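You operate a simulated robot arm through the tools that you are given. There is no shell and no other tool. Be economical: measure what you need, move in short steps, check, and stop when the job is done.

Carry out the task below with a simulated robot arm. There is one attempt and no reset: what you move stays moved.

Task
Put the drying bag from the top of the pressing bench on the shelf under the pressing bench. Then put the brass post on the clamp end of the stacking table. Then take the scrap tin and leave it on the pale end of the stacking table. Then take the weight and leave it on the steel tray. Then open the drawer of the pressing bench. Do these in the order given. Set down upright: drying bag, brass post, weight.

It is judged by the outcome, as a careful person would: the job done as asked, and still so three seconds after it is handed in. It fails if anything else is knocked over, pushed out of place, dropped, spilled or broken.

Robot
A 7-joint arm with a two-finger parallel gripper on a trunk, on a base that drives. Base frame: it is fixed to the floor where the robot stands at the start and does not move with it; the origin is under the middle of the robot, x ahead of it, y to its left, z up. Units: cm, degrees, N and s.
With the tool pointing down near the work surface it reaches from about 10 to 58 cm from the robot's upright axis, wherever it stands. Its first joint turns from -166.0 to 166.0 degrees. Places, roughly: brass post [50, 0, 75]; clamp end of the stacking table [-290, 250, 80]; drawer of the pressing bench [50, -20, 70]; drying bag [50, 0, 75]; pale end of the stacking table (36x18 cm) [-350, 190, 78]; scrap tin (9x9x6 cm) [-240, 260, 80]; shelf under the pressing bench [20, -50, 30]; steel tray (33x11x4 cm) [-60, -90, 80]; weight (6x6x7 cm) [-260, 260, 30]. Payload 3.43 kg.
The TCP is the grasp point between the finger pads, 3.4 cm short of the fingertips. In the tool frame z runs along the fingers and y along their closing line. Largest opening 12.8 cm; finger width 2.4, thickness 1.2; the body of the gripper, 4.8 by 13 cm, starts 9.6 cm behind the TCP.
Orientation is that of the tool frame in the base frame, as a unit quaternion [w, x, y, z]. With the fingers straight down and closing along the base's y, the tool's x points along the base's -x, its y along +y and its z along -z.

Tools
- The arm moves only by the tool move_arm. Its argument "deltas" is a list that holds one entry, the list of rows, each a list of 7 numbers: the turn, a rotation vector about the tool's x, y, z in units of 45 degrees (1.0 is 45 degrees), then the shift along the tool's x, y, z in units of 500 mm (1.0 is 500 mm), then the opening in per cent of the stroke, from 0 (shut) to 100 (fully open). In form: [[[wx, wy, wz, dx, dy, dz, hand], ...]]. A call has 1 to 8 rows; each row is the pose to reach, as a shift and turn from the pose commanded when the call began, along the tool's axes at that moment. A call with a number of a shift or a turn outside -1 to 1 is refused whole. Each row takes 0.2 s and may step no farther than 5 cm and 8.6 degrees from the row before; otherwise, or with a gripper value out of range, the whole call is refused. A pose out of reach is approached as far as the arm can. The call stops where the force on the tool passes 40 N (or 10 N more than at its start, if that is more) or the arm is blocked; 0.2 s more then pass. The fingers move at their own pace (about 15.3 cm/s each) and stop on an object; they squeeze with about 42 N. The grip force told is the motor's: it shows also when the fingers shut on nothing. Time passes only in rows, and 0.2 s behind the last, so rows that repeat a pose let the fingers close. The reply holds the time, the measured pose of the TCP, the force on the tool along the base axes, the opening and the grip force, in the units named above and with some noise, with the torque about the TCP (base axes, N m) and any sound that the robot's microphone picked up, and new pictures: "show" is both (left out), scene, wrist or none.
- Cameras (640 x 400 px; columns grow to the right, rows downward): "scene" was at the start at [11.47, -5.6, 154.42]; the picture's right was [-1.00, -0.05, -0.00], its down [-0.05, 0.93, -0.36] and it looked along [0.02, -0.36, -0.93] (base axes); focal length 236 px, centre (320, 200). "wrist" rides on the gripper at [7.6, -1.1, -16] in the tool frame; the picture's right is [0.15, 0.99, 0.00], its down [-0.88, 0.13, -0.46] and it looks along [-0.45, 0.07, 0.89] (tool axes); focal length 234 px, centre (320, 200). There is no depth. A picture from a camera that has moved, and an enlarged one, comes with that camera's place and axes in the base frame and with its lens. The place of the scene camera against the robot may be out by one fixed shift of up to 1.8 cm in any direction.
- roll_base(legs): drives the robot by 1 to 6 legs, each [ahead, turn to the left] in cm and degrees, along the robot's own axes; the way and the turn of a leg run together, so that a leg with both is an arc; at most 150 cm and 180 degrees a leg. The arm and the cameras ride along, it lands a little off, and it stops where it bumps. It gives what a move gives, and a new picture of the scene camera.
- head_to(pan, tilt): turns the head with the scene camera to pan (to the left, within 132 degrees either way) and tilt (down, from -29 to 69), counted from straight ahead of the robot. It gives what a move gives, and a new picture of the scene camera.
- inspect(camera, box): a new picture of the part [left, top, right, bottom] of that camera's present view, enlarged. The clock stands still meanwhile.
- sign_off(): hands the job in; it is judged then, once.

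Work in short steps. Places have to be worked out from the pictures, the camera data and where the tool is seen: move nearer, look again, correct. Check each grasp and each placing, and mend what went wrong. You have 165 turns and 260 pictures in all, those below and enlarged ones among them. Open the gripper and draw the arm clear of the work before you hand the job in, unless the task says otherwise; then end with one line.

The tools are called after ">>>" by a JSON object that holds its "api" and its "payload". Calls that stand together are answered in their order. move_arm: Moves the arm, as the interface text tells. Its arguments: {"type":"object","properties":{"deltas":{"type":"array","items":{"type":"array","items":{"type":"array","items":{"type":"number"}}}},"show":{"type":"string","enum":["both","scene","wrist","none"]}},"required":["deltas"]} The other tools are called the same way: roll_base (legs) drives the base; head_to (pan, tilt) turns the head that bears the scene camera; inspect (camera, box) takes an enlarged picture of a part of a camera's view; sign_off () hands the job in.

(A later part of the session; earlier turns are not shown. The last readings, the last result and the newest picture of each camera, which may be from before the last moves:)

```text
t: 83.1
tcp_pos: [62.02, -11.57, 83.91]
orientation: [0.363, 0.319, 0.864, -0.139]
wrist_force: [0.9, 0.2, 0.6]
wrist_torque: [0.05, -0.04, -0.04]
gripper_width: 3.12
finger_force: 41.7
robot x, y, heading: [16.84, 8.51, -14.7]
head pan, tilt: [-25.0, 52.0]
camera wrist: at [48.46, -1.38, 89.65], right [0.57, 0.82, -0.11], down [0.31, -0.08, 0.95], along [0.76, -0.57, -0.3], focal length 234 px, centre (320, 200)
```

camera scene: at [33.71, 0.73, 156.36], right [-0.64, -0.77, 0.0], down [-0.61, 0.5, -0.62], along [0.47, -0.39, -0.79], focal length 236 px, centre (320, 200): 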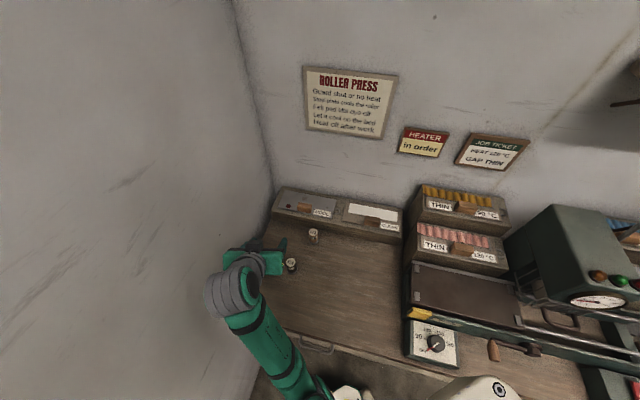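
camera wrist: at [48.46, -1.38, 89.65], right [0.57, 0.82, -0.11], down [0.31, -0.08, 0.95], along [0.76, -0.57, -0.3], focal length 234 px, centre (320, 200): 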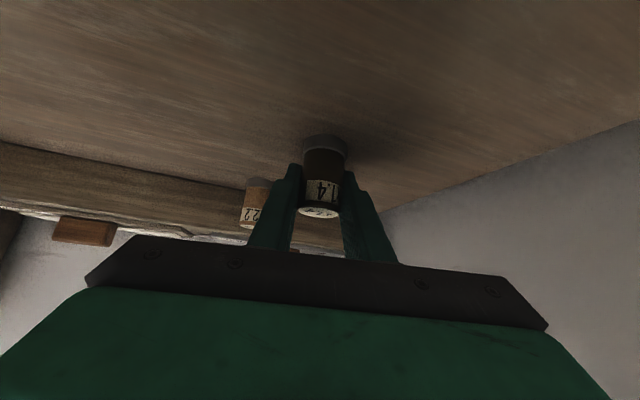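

>>> {"api": "move_arm", "payload": {"deltas": [[[0, 0, 0, -0.036, 0, -0.035, 0], [0, 0, 0, -0.072, 0, -0.07, 0], [0, 0, 0, -0.1, 0, -0.1, 0], [0, 0, 0, -0.1, 0, -0.1, 0], [0, 0, 0, -0.1, 0, -0.1, 0]]], "show": "both"}}

>>> {"api": "inspect", "payload": {"camera": "wrist", "box": [270, 110, 370, 240]}}

```text
t: 84.3
tcp_pos: [62.87, -11.61, 90.2]
orientation: [0.362, 0.319, 0.865, -0.138]
wrist_force: [-0.2, 1.6, -2.0]
wrist_torque: [-0.02, 0.0, -0.02]
gripper_width: 3.14
finger_force: 41.7
out of reach, approached as far as the arm can: row 3, 4, 5
robot x, y, heading: [17.18, 7.93, -14.4]
head pan, tilt: [-25.0, 52.0]
camera scene: at [33.7, 0.73, 156.35], right [-0.64, -0.77, 0.0], down [-0.61, 0.5, -0.62], along [0.47, -0.39, -0.79], focal length 236 px, centre (320, 200)
camera wrist: at [49.45, -1.58, 95.97], right [0.57, 0.82, -0.11], down [0.31, -0.08, 0.95], along [0.76, -0.57, -0.3], focal length 234 px, centre (320, 200)
```

scene: 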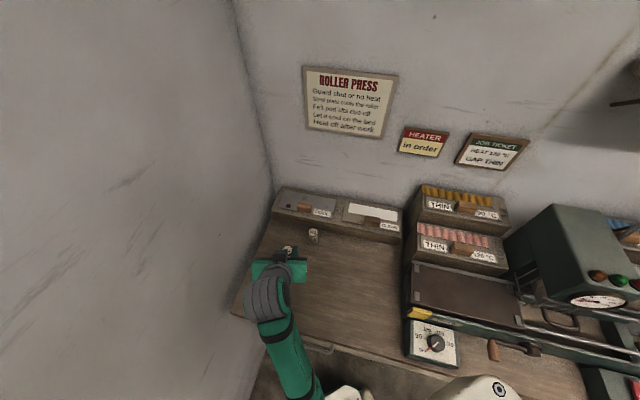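
wrist: 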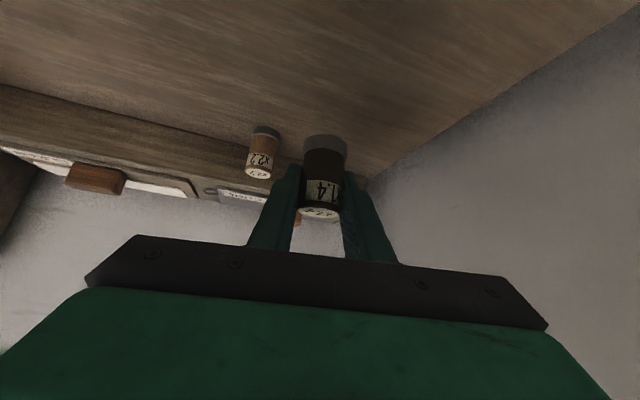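

```text
3.08 times, centred on (320, 175) of wrist
camera zoom: at [49.45, -1.58, 95.97], right [0.57, 0.82, -0.11], down [0.31, -0.08, 0.95], along [0.76, -0.57, -0.3], focal length 720 px, centre (320, 277)
```

zoom: 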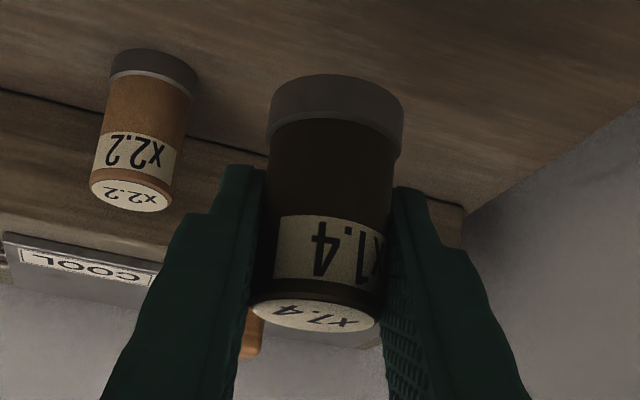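

>>> {"api": "move_arm", "payload": {"deltas": [[[0, 0, 0, 0, 0, 0, 0], [0, 0, 0, 0, 0, 0, 0], [0, 0, 0, 0, 0, 0, 0]]], "show": "none"}}

>>> {"api": "move_arm", "payload": {"deltas": [[[0, 0, 0, 0, 0, 0, 0], [0, 0, 0, 0, 0, 0, 0], [0, 0, 0, 0, 0, 0, 0]]], "show": "none"}}

>>> {"api": "inspect", "payload": {"camera": "scene", "box": [276, 225, 324, 265]}}

```text
t: 85.1
tcp_pos: [62.83, -11.64, 90.31]
orientation: [0.361, 0.319, 0.865, -0.138]
wrist_force: [0.3, 0.0, -1.5]
wrist_torque: [-0.01, 0.04, 0.0]
gripper_width: 3.14
finger_force: 42.4
robot x, y, heading: [17.18, 8.49, -14.7]
head pan, tilt: [-25.0, 52.0]
```

```text
t: 85.9
tcp_pos: [62.84, -11.59, 90.27]
orientation: [0.362, 0.319, 0.865, -0.139]
wrist_force: [-0.3, -1.3, -1.7]
wrist_torque: [-0.01, -0.01, 0.03]
gripper_width: 3.11
finger_force: 42.0
robot x, y, heading: [16.86, 7.64, -14.7]
head pan, tilt: [-25.0, 52.0]
```

```text
10.00 times, centred on (300, 245) of scene
camera zoom: at [33.7, 0.73, 156.35], right [-0.64, -0.77, 0.0], down [-0.61, 0.5, -0.62], along [0.47, -0.39, -0.79], focal length 2363 px, centre (520, -250)
```

zoom: 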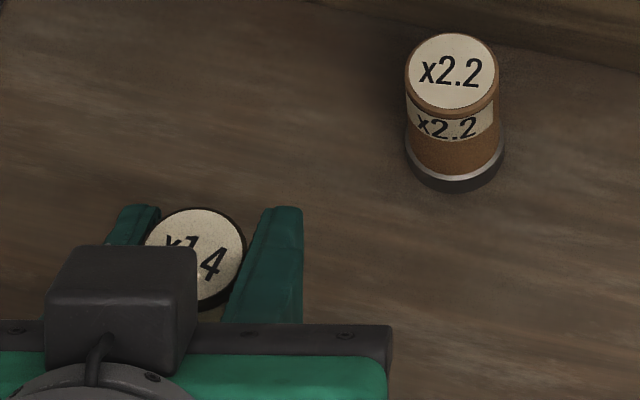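

It weighs about 1.7 N — metal — and glints golden: take this one as the brass post. Back off from the bench, then turn round clockwise in the free floor.

>>> {"api": "roll_base", "payload": {"legs": [[-40, 0], [0, -100], [0, -95]]}}

>>> {"api": "head_to", "payload": {"pan": 0, "tilt": 15}}

```text
t: 97.8
tcp_pos: [-62.51, 48.88, 90.42]
orientation: [-0.182, 0.819, -0.424, -0.342]
wrist_force: [-0.9, 0.3, -1.9]
wrist_torque: [0.01, -0.01, -0.01]
gripper_width: 3.11
finger_force: 42.5
robot x, y, heading: [-23.05, 18.44, 151.3]
head pan, tilt: [-25.0, 52.0]
camera scene: at [-35.92, 29.58, 156.35], right [0.81, 0.59, 0.0], down [0.46, -0.64, -0.62], along [-0.36, 0.5, -0.79], focal length 236 px, centre (320, 200)
```

scene: 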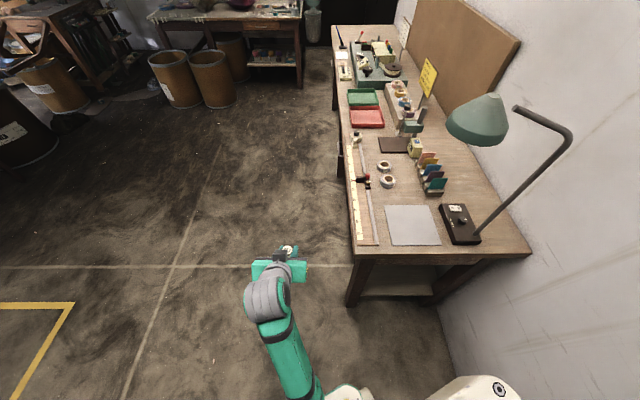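

```text
t: 98.8
tcp_pos: [-62.45, 48.87, 90.34]
orientation: [-0.182, 0.818, -0.424, -0.343]
wrist_force: [-0.6, -0.3, -2.4]
wrist_torque: [-0.04, -0.01, -0.01]
gripper_width: 3.13
finger_force: 41.5
robot x, y, heading: [-23.11, 18.56, 151.1]
head pan, tilt: [0.0, 15.0]
camera scene: at [-39.66, 28.03, 161.98], right [0.48, 0.88, 0.0], down [0.23, -0.13, -0.97], along [-0.85, 0.47, -0.26], focal length 236 px, centre (320, 200)
```

scene: 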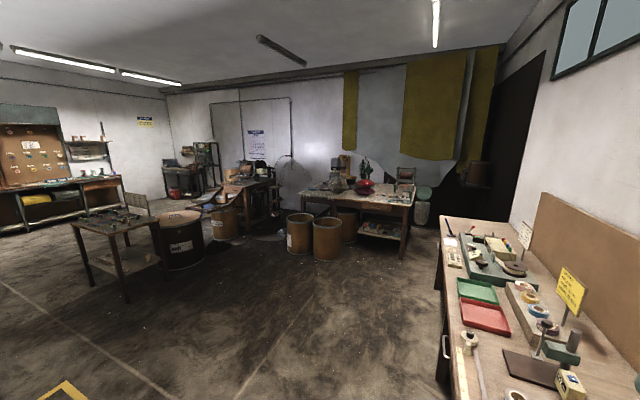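

The stacking table is the far table with the barrels before it. Drive there in a dog-leg clear of the lamp table.

>>> {"api": "roll_base", "payload": {"legs": [[0, 14], [90, 0], [0, -37], [120, 0]]}}

>>> {"api": "head_to", "payload": {"pan": 10, "tilt": 35}}

```text
t: 112.2
tcp_pos: [-208.84, 181.23, 90.3]
orientation: [-0.248, 0.715, -0.582, -0.298]
wrist_force: [0.0, -0.2, -2.8]
wrist_torque: [0.01, -0.03, -0.04]
gripper_width: 3.12
finger_force: 41.9
robot x, y, heading: [-184.8, 137.2, 127.7]
head pan, tilt: [0.0, 15.0]
camera scene: at [-196.16, 153.11, 161.99], right [0.79, 0.61, 0.0], down [0.16, -0.21, -0.97], along [-0.59, 0.77, -0.26], focal length 236 px, centre (320, 200)
```

scene: 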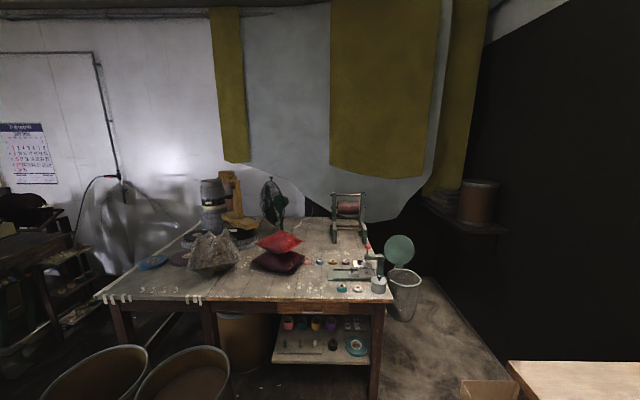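

```text
t: 113.0
tcp_pos: [-208.79, 181.04, 90.33]
orientation: [-0.248, 0.715, -0.581, -0.298]
wrist_force: [-0.4, -0.1, -2.2]
wrist_torque: [0.04, -0.01, -0.04]
gripper_width: 3.12
finger_force: 42.2
robot x, y, heading: [-184.88, 137.51, 127.6]
head pan, tilt: [10.0, 35.0]
camera scene: at [-196.97, 151.66, 158.8], right [0.68, 0.74, 0.0], down [0.42, -0.39, -0.82], along [-0.6, 0.55, -0.57], focal length 236 px, centre (320, 200)
```

scene: 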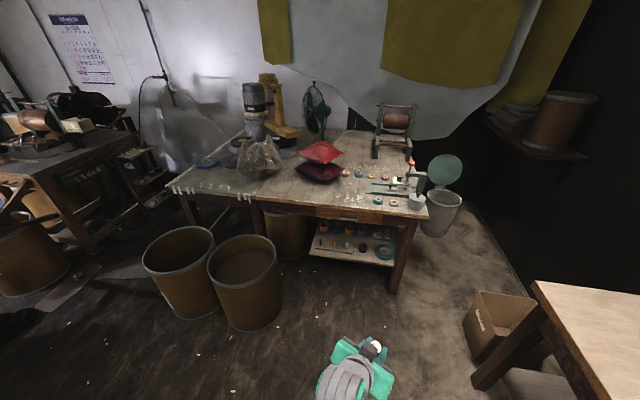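

Look at the table top and shelf in detail.

>>> {"api": "inspect", "payload": {"camera": "scene", "box": [300, 140, 450, 240]}}

>>> {"api": "inspect", "payload": {"camera": "scene", "box": [160, 100, 320, 220]}}

>>> {"api": "inspect", "payload": {"camera": "scene", "box": [300, 200, 420, 280]}}

>>> {"api": "inspect", "payload": {"camera": "scene", "box": [355, 325, 400, 365]}}

```text
4.00 times, centred on (375, 190) of scene
camera zoom: at [-196.97, 151.66, 158.8], right [0.68, 0.74, 0.0], down [0.42, -0.39, -0.82], along [-0.6, 0.55, -0.57], focal length 945 px, centre (100, 240)
```

zoom: 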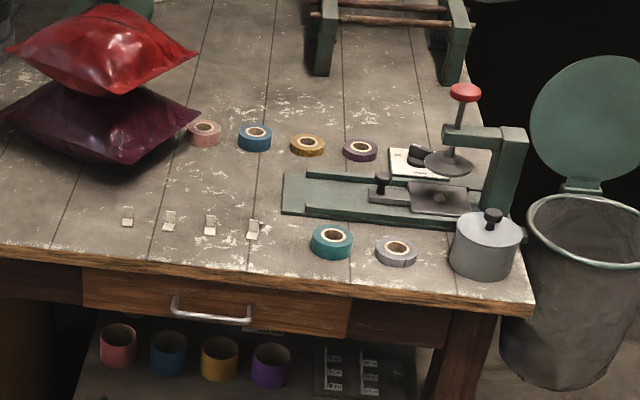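

```text
3.33 times, centred on (240, 160) of scene
camera zoom: at [-196.97, 151.66, 158.8], right [0.68, 0.74, 0.0], down [0.42, -0.39, -0.82], along [-0.6, 0.55, -0.57], focal length 788 px, centre (587, 333)
```

zoom: 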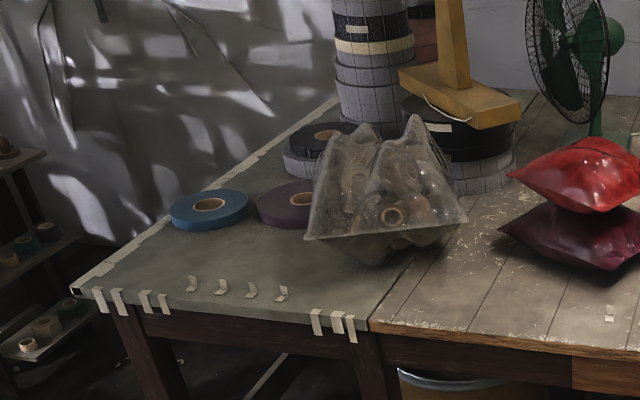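

```text
5.00 times, centred on (360, 240) of scene
camera zoom: at [-196.97, 151.66, 158.8], right [0.68, 0.74, 0.0], down [0.42, -0.39, -0.82], along [-0.6, 0.55, -0.57], focal length 1182 px, centre (120, 0)
```

zoom: 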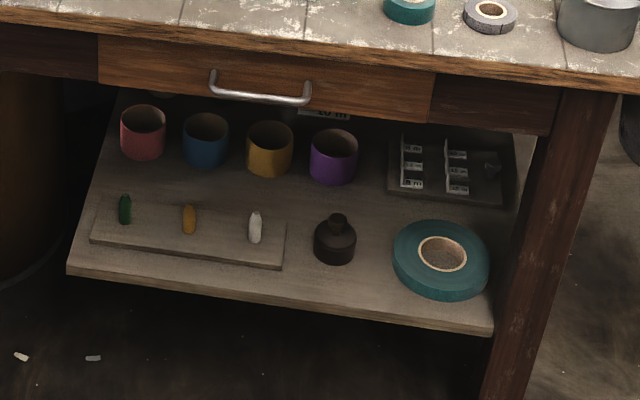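

```text
10.00 times, centred on (378, 345) of scene
camera zoom: at [-196.97, 151.66, 158.8], right [0.68, 0.74, 0.0], down [0.42, -0.39, -0.82], along [-0.6, 0.55, -0.57], focal length 2363 px, centre (-255, -1250)
```

zoom: 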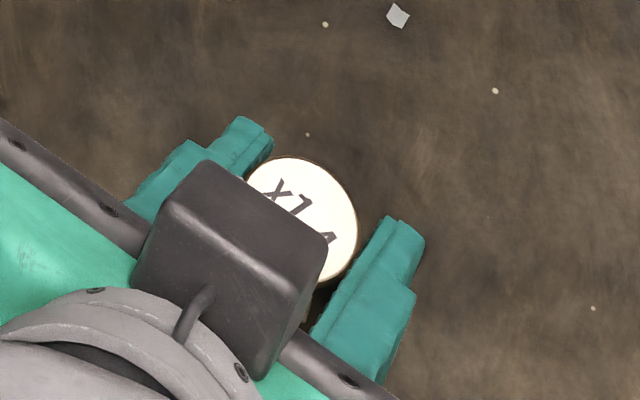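

>>> {"api": "inspect", "payload": {"camera": "wrist", "box": [270, 110, 370, 240]}}

```text
3.08 times, centred on (320, 175) of wrist
camera zoom: at [-204.39, 164.86, 95.96], right [-0.95, -0.3, -0.11], down [-0.19, 0.26, 0.95], along [-0.25, 0.92, -0.3], focal length 720 px, centre (320, 277)
```

zoom: 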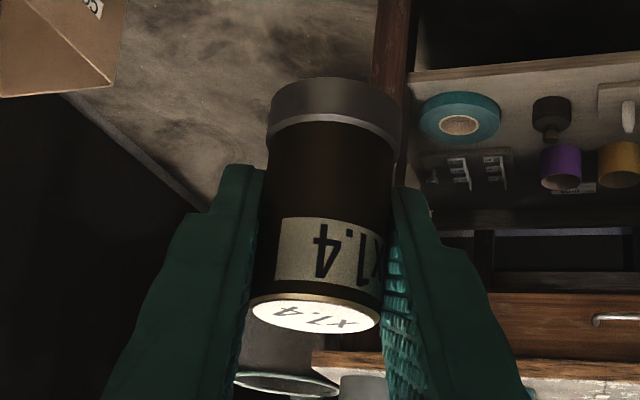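

Spot chosen: clear area left of the clamp, behind the small clips (≈(-275,250)). Drive 76 cm ahead and look again.

>>> {"api": "roll_base", "payload": {"legs": [[76, 0]]}}

>>> {"api": "head_to", "payload": {"pan": 5, "tilt": 55}}

>>> {"api": "inspect", "payload": {"camera": "wrist", "box": [0, 0, 640, 400]}}

```text
t: 117.1
tcp_pos: [-255.82, 239.92, 90.24]
orientation: [-0.247, 0.719, -0.577, -0.3]
wrist_force: [0.2, 0.0, -2.8]
wrist_torque: [-0.01, 0.04, 0.03]
gripper_width: 3.1
finger_force: 42.6
robot x, y, heading: [-231.09, 197.02, 128.6]
head pan, tilt: [10.0, 35.0]
camera scene: at [-243.52, 210.75, 158.79], right [0.66, 0.75, 0.0], down [0.43, -0.38, -0.82], along [-0.61, 0.54, -0.57], focal length 236 px, centre (320, 200)
```

scene: 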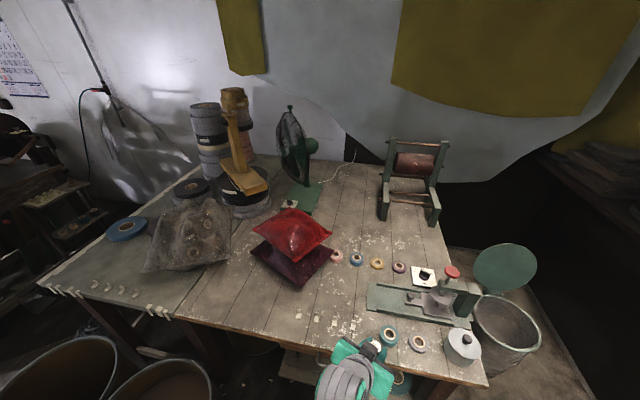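

```text
t: 117.9
tcp_pos: [-255.73, 239.97, 90.36]
orientation: [-0.246, 0.72, -0.576, -0.3]
wrist_force: [0.5, -0.6, -1.6]
wrist_torque: [0.03, -0.01, 0.01]
gripper_width: 3.11
finger_force: 41.4
robot x, y, heading: [-231.17, 197.02, 128.6]
head pan, tilt: [5.0, 55.0]
camera scene: at [-241.89, 210.14, 155.97], right [0.73, 0.69, 0.0], down [0.56, -0.59, -0.57], along [-0.4, 0.42, -0.82], focal length 236 px, centre (320, 200)
```

scene: 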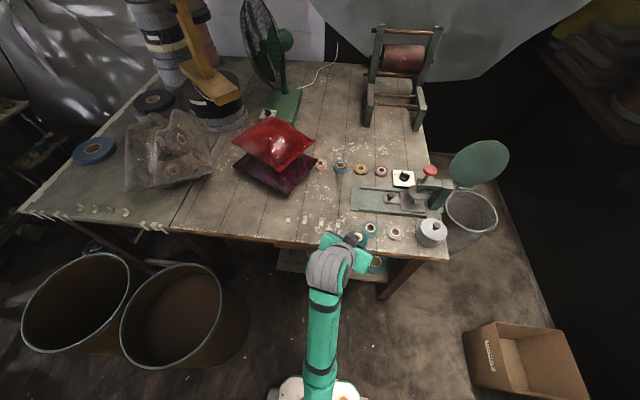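

```text
1.00 times, centred on (320, 200) of wrist (not enlarged: the box is as wide or as high as the picture)
camera zoom: at [-251.15, 223.84, 95.96], right [-0.94, -0.31, -0.11], down [-0.2, 0.25, 0.95], along [-0.27, 0.92, -0.3], focal length 234 px, centre (320, 200)
```

zoom: 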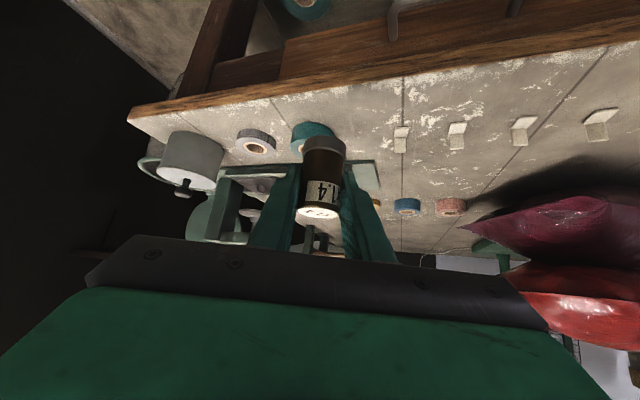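

Drive 14 cm closer, then move the post over the spot.

>>> {"api": "roll_base", "payload": {"legs": [[14, 0]]}}

>>> {"api": "inspect", "payload": {"camera": "wrist", "box": [0, 0, 640, 400]}}

```text
t: 119.2
tcp_pos: [-264.68, 251.24, 90.25]
orientation: [-0.247, 0.719, -0.577, -0.299]
wrist_force: [-1.2, 0.6, -2.6]
wrist_torque: [0.01, 0.02, -0.02]
gripper_width: 3.11
finger_force: 41.7
robot x, y, heading: [-240.18, 207.74, 128.4]
head pan, tilt: [5.0, 55.0]
camera scene: at [-250.75, 221.36, 155.97], right [0.73, 0.69, 0.0], down [0.56, -0.6, -0.57], along [-0.39, 0.42, -0.82], focal length 236 px, centre (320, 200)
```

scene: 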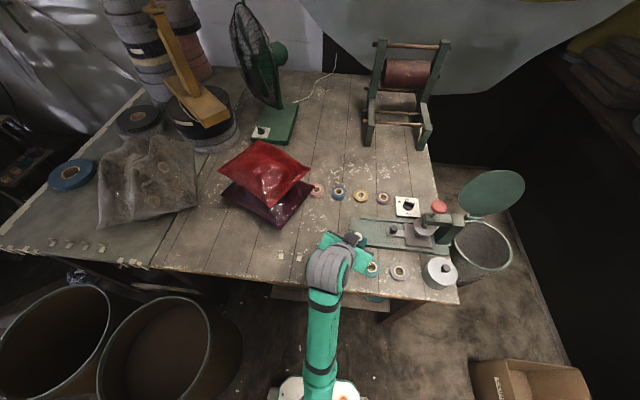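

```text
1.00 times, centred on (320, 200) of wrist (not enlarged: the box is as wide or as high as the picture)
camera zoom: at [-259.99, 235.07, 95.96], right [-0.94, -0.31, -0.11], down [-0.2, 0.25, 0.95], along [-0.27, 0.92, -0.3], focal length 234 px, centre (320, 200)
```

zoom: 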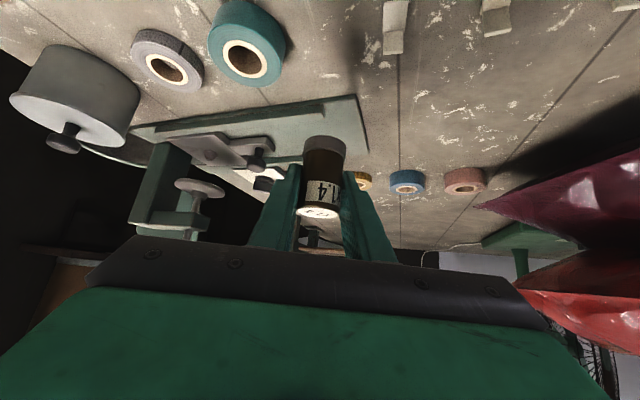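

Shift 11 cm leftward to the clear spot, keeping height.

>>> {"api": "move_arm", "payload": {"deltas": [[[0, 0, 0, -0.011, 0.074, 0.011, 0], [0, 0, 0, -0.022, 0.148, 0.022, 0], [0, 0, 0, -0.033, 0.221, 0.033, 0]]], "show": "both"}}

```text
t: 120.0
tcp_pos: [-275.89, 251.32, 90.36]
orientation: [-0.247, 0.719, -0.577, -0.299]
wrist_force: [-0.7, 0.4, -2.8]
wrist_torque: [0.0, -0.02, 0.01]
gripper_width: 3.12
finger_force: 42.2
robot x, y, heading: [-239.95, 207.44, 128.2]
head pan, tilt: [5.0, 55.0]
camera scene: at [-250.74, 221.35, 155.97], right [0.73, 0.69, 0.0], down [0.56, -0.6, -0.57], along [-0.39, 0.42, -0.82], focal length 236 px, centre (320, 200)
camera wrist: at [-271.31, 235.09, 95.95], right [-0.94, -0.31, -0.11], down [-0.2, 0.25, 0.95], along [-0.27, 0.92, -0.3], focal length 234 px, centre (320, 200)
```

scene: 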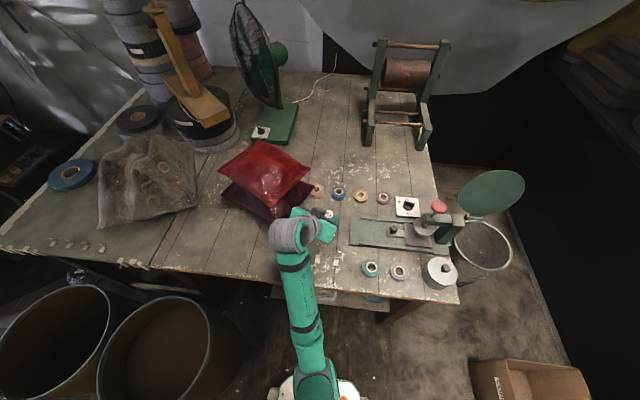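
wrist: 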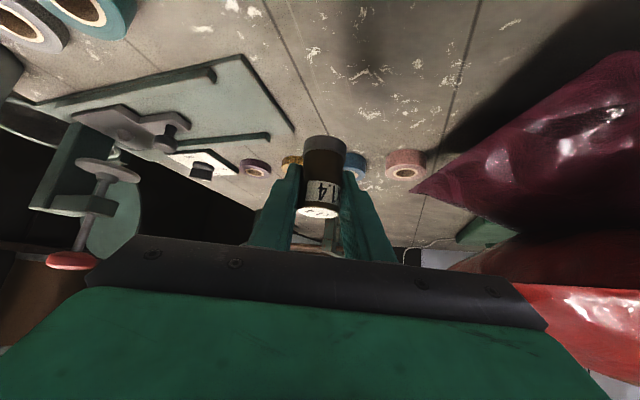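

Clear. Lower 4.5 cm, then in small steps.

>>> {"api": "move_arm", "payload": {"deltas": [[[0, 0, 0, 0.032, 0, 0.032, 0], [0, 0, 0, 0.064, 0, 0.064, 0], [0, 0, 0, 0.064, 0, 0.064, 0]]], "show": "wrist"}}

>>> {"api": "move_arm", "payload": {"deltas": [[[0, 0, 0, 0.006, 0, 0.006, 0], [0, 0, 0, 0.006, 0, 0.006, 0]]], "show": "none"}}

>>> {"api": "move_arm", "payload": {"deltas": [[[0, 0, 0, 0.005, 0, 0.005, 0], [0, 0, 0, 0.005, 0, 0.005, 0]]], "show": "wrist"}}

```text
t: 120.8
tcp_pos: [-275.88, 251.38, 85.77]
orientation: [-0.246, 0.72, -0.576, -0.3]
wrist_force: [0.2, 0.0, -2.3]
wrist_torque: [0.01, 0.02, 0.02]
gripper_width: 3.12
finger_force: 42.1
robot x, y, heading: [-239.92, 207.77, 128.5]
head pan, tilt: [5.0, 55.0]
camera wrist: at [-271.27, 235.17, 91.38], right [-0.94, -0.31, -0.11], down [-0.2, 0.25, 0.95], along [-0.27, 0.92, -0.3], focal length 234 px, centre (320, 200)
```

wrist: 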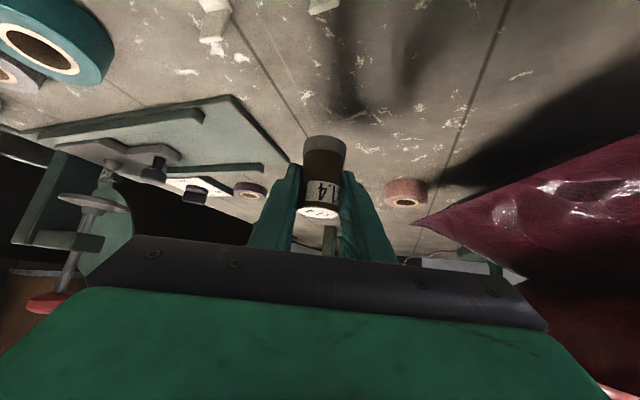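

```text
t: 121.4
tcp_pos: [-276.01, 251.3, 85.32]
orientation: [-0.246, 0.72, -0.576, -0.299]
wrist_force: [-0.1, 0.7, -2.1]
wrist_torque: [-0.02, 0.02, 0.01]
gripper_width: 3.14
finger_force: 42.1
robot x, y, heading: [-240.01, 208.21, 128.4]
head pan, tilt: [5.0, 55.0]
```

```text
t: 122.0
tcp_pos: [-276.0, 251.26, 85.08]
orientation: [-0.246, 0.719, -0.576, -0.3]
wrist_force: [0.7, -0.3, -1.6]
wrist_torque: [-0.02, 0.0, 0.01]
gripper_width: 3.12
finger_force: 41.4
robot x, y, heading: [-239.84, 207.65, 128.5]
head pan, tilt: [5.0, 55.0]
camera wrist: at [-271.29, 235.11, 90.61], right [-0.94, -0.31, -0.11], down [-0.2, 0.25, 0.95], along [-0.27, 0.92, -0.3], focal length 234 px, centre (320, 200)
```

wrist: 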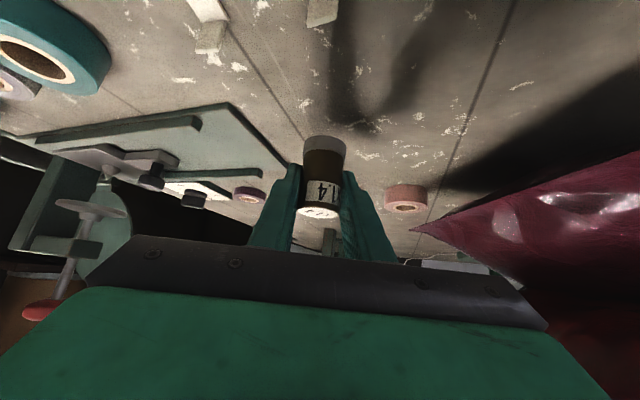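

>>> {"api": "move_arm", "payload": {"deltas": [[[0, 0, 0, 0.005, 0, 0.005, 0], [0, 0, 0, 0.005, 0, 0.005, 0]]], "show": "none"}}

>>> {"api": "move_arm", "payload": {"deltas": [[[0, 0, 0, 0.005, 0, 0.005, 0], [0, 0, 0, 0.005, 0, 0.005, 0]]], "show": "none"}}

>>> {"api": "move_arm", "payload": {"deltas": [[[0, 0, 0, 0.005, 0, 0.005, 0], [0, 0, 0, 0.005, 0, 0.005, 0]]], "show": "wrist"}}

```text
t: 122.6
tcp_pos: [-275.92, 251.15, 84.61]
orientation: [-0.246, 0.719, -0.576, -0.299]
wrist_force: [-0.5, 0.4, -2.0]
wrist_torque: [-0.02, 0.01, 0.0]
gripper_width: 3.11
finger_force: 42.2
robot x, y, heading: [-239.9, 208.04, 128.4]
head pan, tilt: [5.0, 55.0]
```

```text
t: 123.2
tcp_pos: [-275.76, 251.22, 84.2]
orientation: [-0.246, 0.719, -0.576, -0.301]
wrist_force: [-0.1, 0.2, -1.7]
wrist_torque: [0.02, -0.05, 0.01]
gripper_width: 3.12
finger_force: 41.9
robot x, y, heading: [-240.03, 207.85, 128.5]
head pan, tilt: [5.0, 55.0]
```

```text
t: 123.8
tcp_pos: [-275.79, 251.27, 83.8]
orientation: [-0.246, 0.719, -0.576, -0.3]
wrist_force: [0.4, 0.0, -1.7]
wrist_torque: [-0.01, -0.03, -0.02]
gripper_width: 3.11
finger_force: 42.6
robot x, y, heading: [-240.03, 207.92, 128.4]
head pan, tilt: [5.0, 55.0]
camera wrist: at [-271.28, 235.11, 89.49], right [-0.94, -0.31, -0.11], down [-0.2, 0.25, 0.95], along [-0.27, 0.92, -0.3], focal length 234 px, centre (320, 200)
```

wrist: 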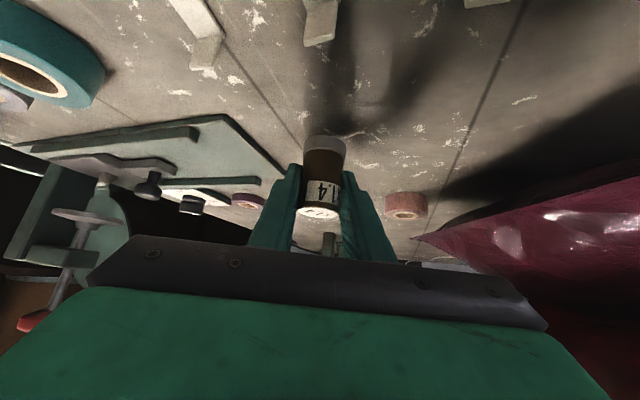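

>>> {"api": "move_arm", "payload": {"deltas": [[[0, 0, 0, 0.006, 0, 0.006, 0], [0, 0, 0, 0.006, 0, 0.006, 0]]], "show": "none"}}

>>> {"api": "move_arm", "payload": {"deltas": [[[0, 0, 0, 0.005, 0, 0.005, 0], [0, 0, 0, 0.005, 0, 0.005, 0]]], "show": "none"}}

>>> {"api": "move_arm", "payload": {"deltas": [[[0, 0, 0, 0.005, 0, 0.005, 0], [0, 0, 0, 0.005, 0, 0.005, 0]]], "show": "none"}}

>>> {"api": "inspect", "payload": {"camera": "wrist", "box": [260, 90, 400, 230]}}

```text
t: 124.4
tcp_pos: [-275.88, 251.23, 83.42]
orientation: [-0.246, 0.72, -0.575, -0.301]
wrist_force: [-0.3, -0.3, -2.9]
wrist_torque: [0.0, 0.02, -0.01]
gripper_width: 3.12
finger_force: 41.8
robot x, y, heading: [-240.0, 207.57, 128.2]
head pan, tilt: [5.0, 55.0]
```

```text
t: 125.0
tcp_pos: [-275.82, 251.19, 83.09]
orientation: [-0.246, 0.72, -0.576, -0.299]
wrist_force: [-1.1, -0.4, -1.9]
wrist_torque: [0.01, 0.0, 0.01]
gripper_width: 3.12
finger_force: 41.4
robot x, y, heading: [-240.26, 208.25, 128.5]
head pan, tilt: [5.0, 55.0]
```

```text
t: 125.6
tcp_pos: [-275.75, 251.34, 82.6]
orientation: [-0.246, 0.72, -0.576, -0.299]
wrist_force: [-0.5, 0.2, -1.4]
wrist_torque: [0.01, -0.02, 0.0]
gripper_width: 3.13
finger_force: 42.1
robot x, y, heading: [-240.1, 208.23, 128.1]
head pan, tilt: [5.0, 55.0]
```

```text
2.86 times, centred on (330, 160) of wrist
camera zoom: at [-271.19, 235.04, 88.34], right [-0.94, -0.31, -0.11], down [-0.2, 0.25, 0.95], along [-0.27, 0.92, -0.3], focal length 669 px, centre (291, 314)
```

zoom: 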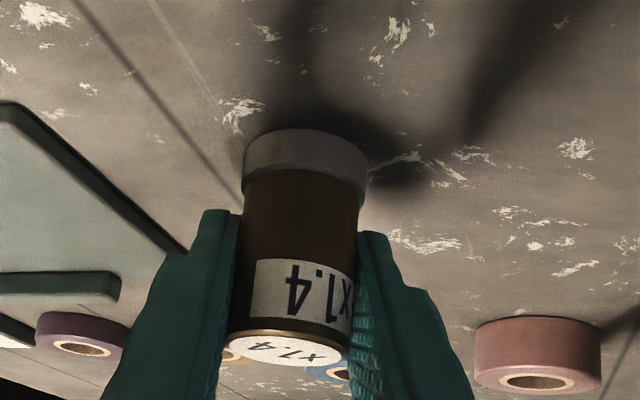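

The rim is clearly golden here – brass. Almost down; continue.

>>> {"api": "move_arm", "payload": {"deltas": [[[0, 0, 0, 0.005, 0, 0.005, 0], [0, 0, 0, 0.005, 0, 0.005, 0]]], "show": "none"}}

>>> {"api": "move_arm", "payload": {"deltas": [[[0, 0, 0, 0.004, 0, 0.004, 0], [0, 0, 0, 0.004, 0, 0.004, 0]]], "show": "none"}}

>>> {"api": "move_arm", "payload": {"deltas": [[[0, 0, 0, 0.004, 0, 0.004, 0], [0, 0, 0, 0.004, 0, 0.004, 0]]], "show": "none"}}

>>> {"api": "inspect", "payload": {"camera": "wrist", "box": [260, 90, 400, 230]}}

```text
t: 126.2
tcp_pos: [-275.78, 251.23, 82.37]
orientation: [-0.246, 0.72, -0.576, -0.3]
wrist_force: [-0.1, -0.3, -2.9]
wrist_torque: [0.01, 0.02, 0.04]
gripper_width: 3.14
finger_force: 41.8
robot x, y, heading: [-239.91, 207.88, 128.3]
head pan, tilt: [5.0, 55.0]
```

```text
t: 126.8
tcp_pos: [-275.89, 251.2, 82.09]
orientation: [-0.246, 0.719, -0.577, -0.3]
wrist_force: [-0.5, 0.7, -1.6]
wrist_torque: [-0.04, 0.01, 0.01]
gripper_width: 3.14
finger_force: 41.7
robot x, y, heading: [-239.73, 207.71, 128.2]
head pan, tilt: [5.0, 55.0]
```

```text
t: 127.4
tcp_pos: [-275.86, 251.34, 82.0]
orientation: [-0.246, 0.719, -0.576, -0.302]
wrist_force: [3.2, -5.5, 21.7]
wrist_torque: [-0.43, 0.1, 0.07]
gripper_width: 3.12
finger_force: 42.8
robot x, y, heading: [-240.04, 207.69, 128.4]
head pan, tilt: [5.0, 55.0]
```

```text
2.86 times, centred on (330, 160) of wrist
camera zoom: at [-271.22, 235.07, 87.6], right [-0.94, -0.31, -0.11], down [-0.19, 0.25, 0.95], along [-0.27, 0.92, -0.3], focal length 669 px, centre (291, 314)
```

zoom: 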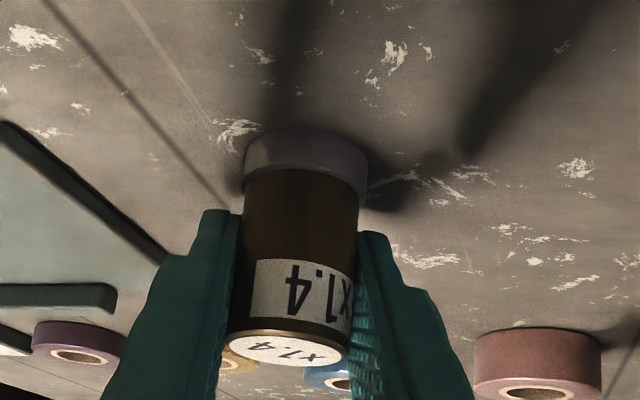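

Contact. Ease up a little and open.

>>> {"api": "move_arm", "payload": {"deltas": [[[0, 0, 0, -0.002, 0, -0.002, 0], [0, 0, 0, -0.002, 0, -0.002, 28], [0, 0, 0, -0.002, 0, -0.002, 32], [0, 0, 0, -0.002, 0, -0.002, 40], [0, 0, 0, -0.002, 0, -0.002, 50], [0, 0, 0, -0.002, 0, -0.002, 50]]], "show": "wrist"}}

```text
t: 128.8
tcp_pos: [-275.85, 251.16, 81.98]
orientation: [-0.245, 0.72, -0.576, -0.299]
wrist_force: [-1.0, 1.0, 0.2]
wrist_torque: [-0.02, 0.01, -0.03]
gripper_width: 6.42
finger_force: 0.0
robot x, y, heading: [-239.97, 207.84, 128.3]
head pan, tilt: [5.0, 55.0]
camera wrist: at [-271.2, 235.04, 87.63], right [-0.94, -0.31, -0.11], down [-0.2, 0.25, 0.95], along [-0.27, 0.92, -0.3], focal length 234 px, centre (320, 200)
```

wrist: 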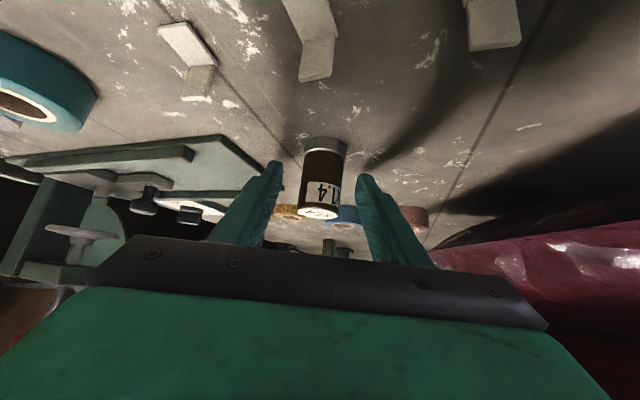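

The post stands free. Withdraw back-upward.

>>> {"api": "move_arm", "payload": {"deltas": [[[0, 0, 0, 0, 0, -0.06, 50], [0, 0, 0, 0, 0, -0.14, 50], [0, 0, 0, 0, 0, -0.22, 50], [0, 0, 0, -0.05, 0, -0.29, 50]]], "show": "both"}}

```text
t: 129.8
tcp_pos: [-274.07, 242.69, 93.96]
orientation: [-0.246, 0.719, -0.577, -0.299]
wrist_force: [-0.3, 0.4, 0.0]
wrist_torque: [0.01, 0.0, 0.02]
gripper_width: 6.43
finger_force: 0.1
robot x, y, heading: [-239.73, 208.33, 128.4]
head pan, tilt: [5.0, 55.0]
camera scene: at [-250.74, 221.34, 155.97], right [0.73, 0.69, 0.0], down [0.56, -0.6, -0.57], along [-0.39, 0.42, -0.82], focal length 236 px, centre (320, 200)
camera wrist: at [-269.48, 226.49, 99.57], right [-0.94, -0.31, -0.11], down [-0.2, 0.25, 0.95], along [-0.27, 0.92, -0.3], focal length 234 px, centre (320, 200)
```

scene: 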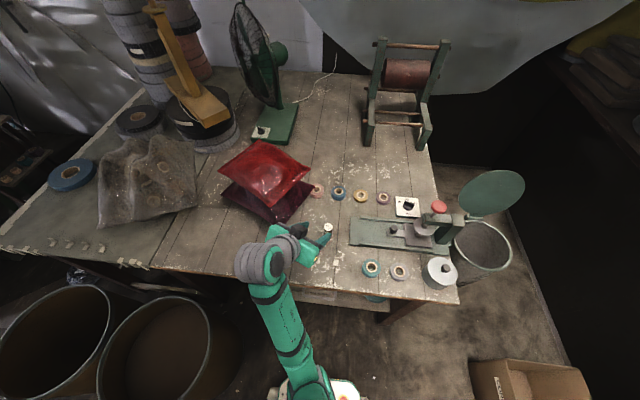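
wrist: 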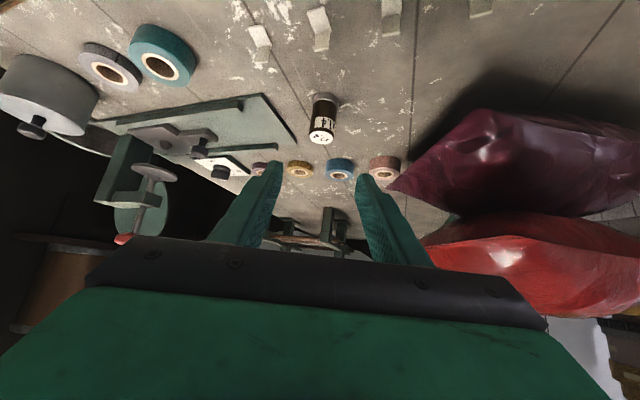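

Brass post stands well on the clamp end. Next the scrap tin (grey lidded tin at the right front corner, ≈(-239,265)). Move the open gripper across to before it.

>>> {"api": "move_arm", "payload": {"deltas": [[[0, 0, 0, -0.011, -0.097, 0.011, 100], [0, 0, 0, -0.022, -0.194, 0.022, 100], [0, 0, 0, -0.032, -0.29, 0.032, 100], [0, 0, 0, -0.043, -0.387, 0.043, 100], [0, 0, 0, -0.054, -0.484, 0.054, 100], [0, 0, 0, -0.065, -0.58, 0.065, 100], [0, 0, 0, -0.075, -0.677, 0.075, 100], [0, 0, 0, -0.086, -0.774, 0.086, 100]]], "show": "both"}}

```text
t: 131.6
tcp_pos: [-237.17, 257.44, 94.06]
orientation: [-0.246, 0.719, -0.577, -0.3]
wrist_force: [0.4, -0.1, 0.0]
wrist_torque: [0.04, 0.0, -0.01]
gripper_width: 12.81
finger_force: 0.0
out of reach, approached as far as the arm can: row 1, 2, 3, 4, 5, 6, 7, 8
robot x, y, heading: [-239.73, 207.9, 128.5]
head pan, tilt: [5.0, 55.0]
camera scene: at [-250.75, 221.35, 155.97], right [0.73, 0.69, 0.0], down [0.56, -0.6, -0.57], along [-0.39, 0.42, -0.82], focal length 236 px, centre (320, 200)
camera wrist: at [-232.57, 241.29, 99.76], right [-0.94, -0.31, -0.11], down [-0.2, 0.25, 0.95], along [-0.27, 0.92, -0.3], focal length 234 px, centre (320, 200)
```

scene: 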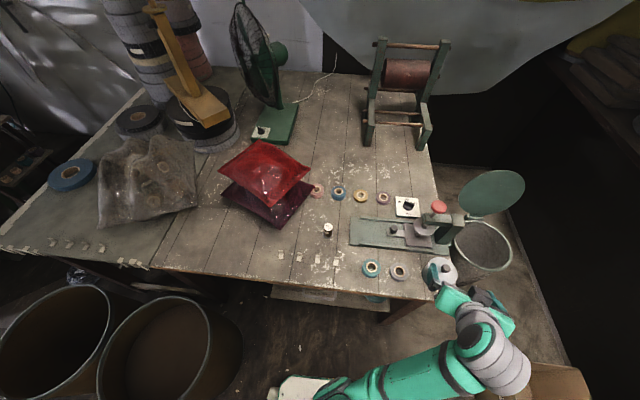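
wrist: 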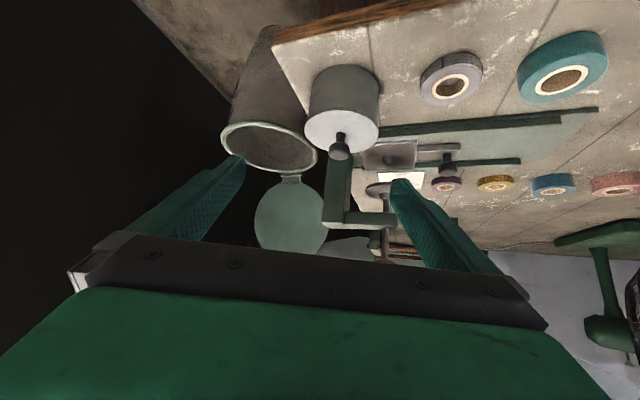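

Tin centre ≈(-240.2, 262.8), 1.8 cm to tool +y. Approach 60% first.

>>> {"api": "move_arm", "payload": {"deltas": [[[0, 0, 0, 0.0, 0.036, 0, 100], [0, 0, 0, 0.028, 0.036, 0.072, 100], [0, 0, 0, 0.056, 0.036, 0.144, 100], [0, 0, 0, 0.056, 0.036, 0.144, 100]]], "show": "wrist"}}

```text
t: 132.6
tcp_pos: [-239.59, 260.43, 87.07]
orientation: [-0.246, 0.72, -0.576, -0.3]
wrist_force: [-0.2, 0.3, 0.6]
wrist_torque: [-0.02, 0.03, 0.03]
gripper_width: 12.76
finger_force: 0.0
out of reach, approached as far as the arm can: row 1
robot x, y, heading: [-239.94, 208.03, 128.6]
head pan, tilt: [5.0, 55.0]
camera wrist: at [-235.03, 244.29, 92.78], right [-0.94, -0.31, -0.11], down [-0.2, 0.25, 0.95], along [-0.27, 0.92, -0.3], focal length 234 px, centre (320, 200)
```

wrist: 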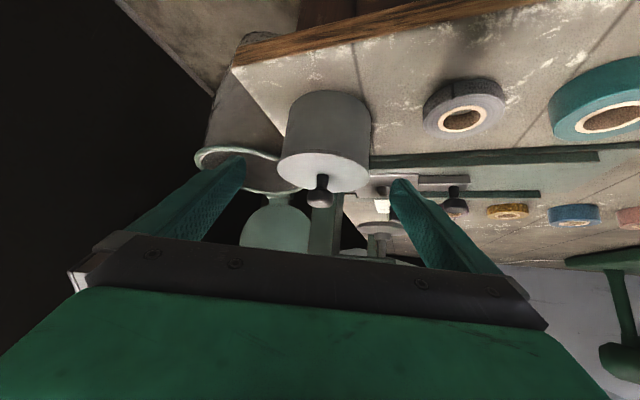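

>>> {"api": "move_arm", "payload": {"deltas": [[[0, 0, 0, 0.014, 0.002, 0.033, 100], [0, 0, 0, 0.028, 0.003, 0.067, 100], [0, 0, 0, 0.041, 0.003, 0.1, 100], [0, 0, 0, 0.041, 0.003, 0.1, 100]]], "show": "wrist"}}

```text
t: 133.6
tcp_pos: [-240.32, 262.46, 82.1]
orientation: [-0.246, 0.719, -0.576, -0.3]
wrist_force: [-0.5, 0.3, 0.4]
wrist_torque: [-0.02, -0.02, 0.01]
gripper_width: 12.8
finger_force: 0.1
robot x, y, heading: [-239.8, 207.77, 128.5]
head pan, tilt: [5.0, 55.0]
camera wrist: at [-235.67, 246.23, 87.71], right [-0.94, -0.31, -0.11], down [-0.2, 0.25, 0.95], along [-0.27, 0.92, -0.3], focal length 234 px, centre (320, 200)
```

wrist: 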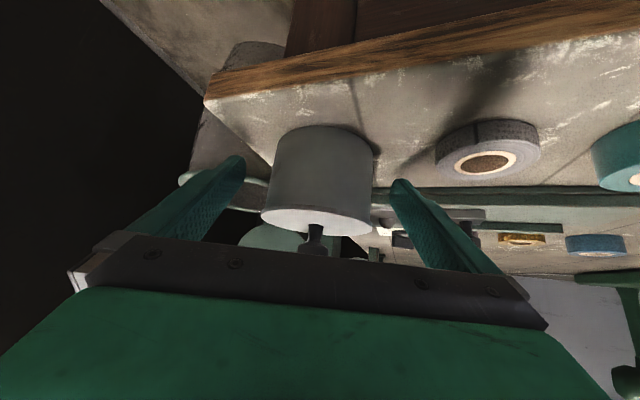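

Fingers straddle the tin. Close.

>>> {"api": "move_arm", "payload": {"deltas": [[[0, 0, 0, 0, 0, 0, 85], [0, 0, 0, 0, 0, 0, 75], [0, 0, 0, 0, 0, 0, 65], [0, 0, 0, 0, 0, 0, 50], [0, 0, 0, 0, 0, 0, 50]]], "show": "none"}}

>>> {"api": "move_arm", "payload": {"deltas": [[[0, 0, 0, -0.036, 0, -0.035, 40], [0, 0, 0, -0.072, 0, -0.07, 40], [0, 0, 0, -0.108, 0, -0.105, 40], [0, 0, 0, -0.108, 0, -0.105, 40]]], "show": "both"}}

```text
t: 134.8
tcp_pos: [-240.33, 262.39, 82.04]
orientation: [-0.246, 0.719, -0.576, -0.301]
wrist_force: [-2.5, -3.2, 3.6]
wrist_torque: [-0.1, 0.37, 0.08]
gripper_width: 7.96
finger_force: 42.3
robot x, y, heading: [-239.66, 207.65, 128.3]
head pan, tilt: [5.0, 55.0]
heard: snap
```

```text
t: 135.8
tcp_pos: [-240.4, 262.31, 89.67]
orientation: [-0.245, 0.72, -0.576, -0.299]
wrist_force: [0.5, 0.5, -4.6]
wrist_torque: [-0.06, 0.0, 0.02]
gripper_width: 7.96
finger_force: 42.1
robot x, y, heading: [-239.71, 207.85, 128.5]
head pan, tilt: [5.0, 55.0]
camera scene: at [-250.75, 221.36, 155.97], right [0.73, 0.69, 0.0], down [0.56, -0.6, -0.57], along [-0.39, 0.42, -0.82], focal length 236 px, centre (320, 200)
camera wrist: at [-235.83, 246.14, 95.28], right [-0.94, -0.31, -0.11], down [-0.2, 0.25, 0.95], along [-0.27, 0.92, -0.3], focal length 234 px, centre (320, 200)
```

scene: 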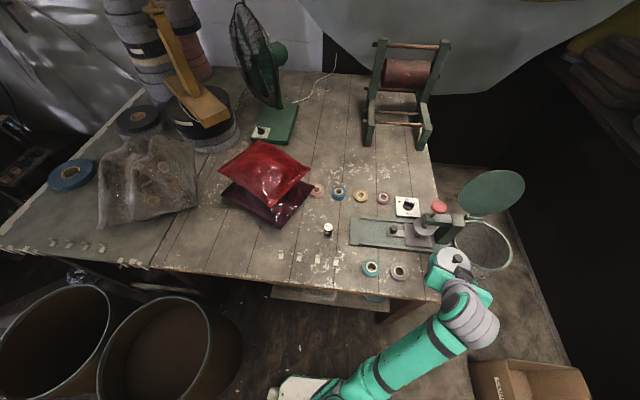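
wrist: 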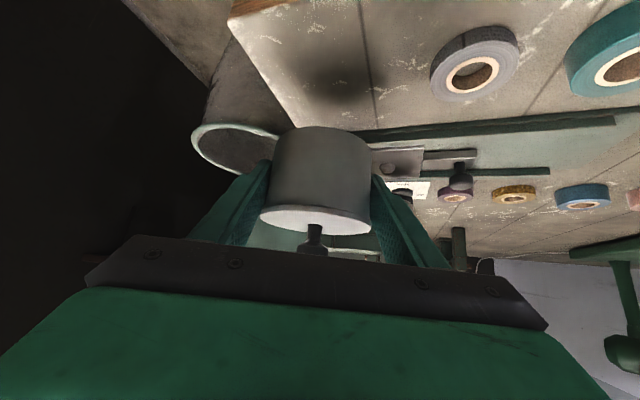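

Held (4.6 N), but a snap was heard. Inspect the tin closely.

>>> {"api": "inspect", "payload": {"camera": "wrist", "box": [220, 100, 420, 260]}}

>>> {"api": "inspect", "payload": {"camera": "scene", "box": [410, 180, 510, 310]}}

```text
2.50 times, centred on (320, 180) of wrist
camera zoom: at [-235.83, 246.14, 95.28], right [-0.94, -0.31, -0.11], down [-0.2, 0.25, 0.95], along [-0.27, 0.92, -0.3], focal length 585 px, centre (320, 250)
```

zoom: 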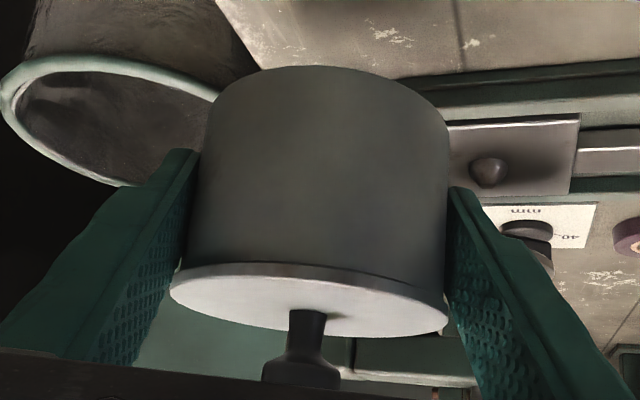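

```text
3.08 times, centred on (460, 245) of scene
camera zoom: at [-250.75, 221.36, 155.97], right [0.73, 0.69, 0.0], down [0.56, -0.6, -0.57], along [-0.39, 0.42, -0.82], focal length 727 px, centre (-111, 62)
```

zoom: 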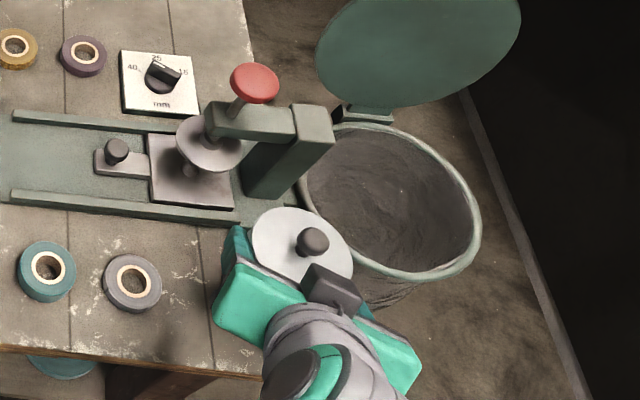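

The tin looks intact (lid seated, lid wider than body). Next carry it round to in front of the barrels so the pale end can be reached over them.

>>> {"api": "roll_base", "payload": {"legs": [[-60, 0], [0, 81], [90, 0]]}}

>>> {"api": "head_to", "payload": {"pan": -70, "tilt": 40}}

```text
t: 147.5
tcp_pos: [-334.93, 124.68, 89.67]
orientation: [0.008, 0.921, 0.028, -0.388]
wrist_force: [0.7, 0.4, -4.6]
wrist_torque: [-0.04, -0.04, -0.01]
gripper_width: 7.94
finger_force: 41.8
robot x, y, heading: [-281.28, 116.6, -150.4]
head pan, tilt: [5.0, 55.0]
camera scene: at [-295.51, 107.39, 155.97], right [-0.56, 0.83, 0.0], down [0.68, 0.46, -0.57], along [-0.47, -0.32, -0.82], focal length 236 px, centre (320, 200)
```

scene: 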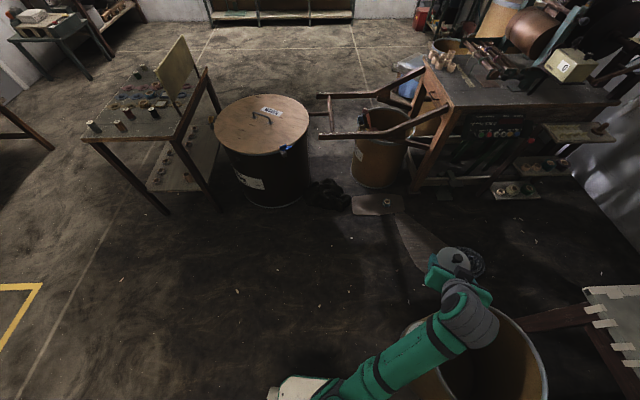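

```text
t: 149.0
tcp_pos: [-334.9, 124.7, 89.52]
orientation: [0.007, 0.921, 0.028, -0.387]
wrist_force: [0.0, 0.6, -4.2]
wrist_torque: [0.0, -0.06, -0.02]
gripper_width: 7.93
finger_force: 42.3
robot x, y, heading: [-280.77, 116.22, -150.7]
head pan, tilt: [-70.0, 40.0]
camera scene: at [-296.0, 116.99, 158.03], right [0.65, 0.76, 0.0], down [0.49, -0.42, -0.77], along [-0.58, 0.5, -0.64], focal length 236 px, centre (320, 200)
```

scene: 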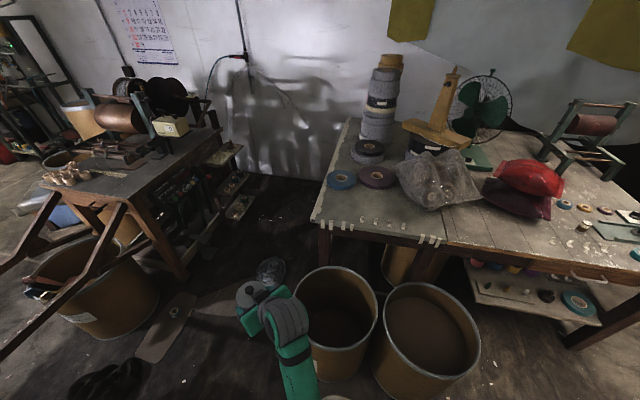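

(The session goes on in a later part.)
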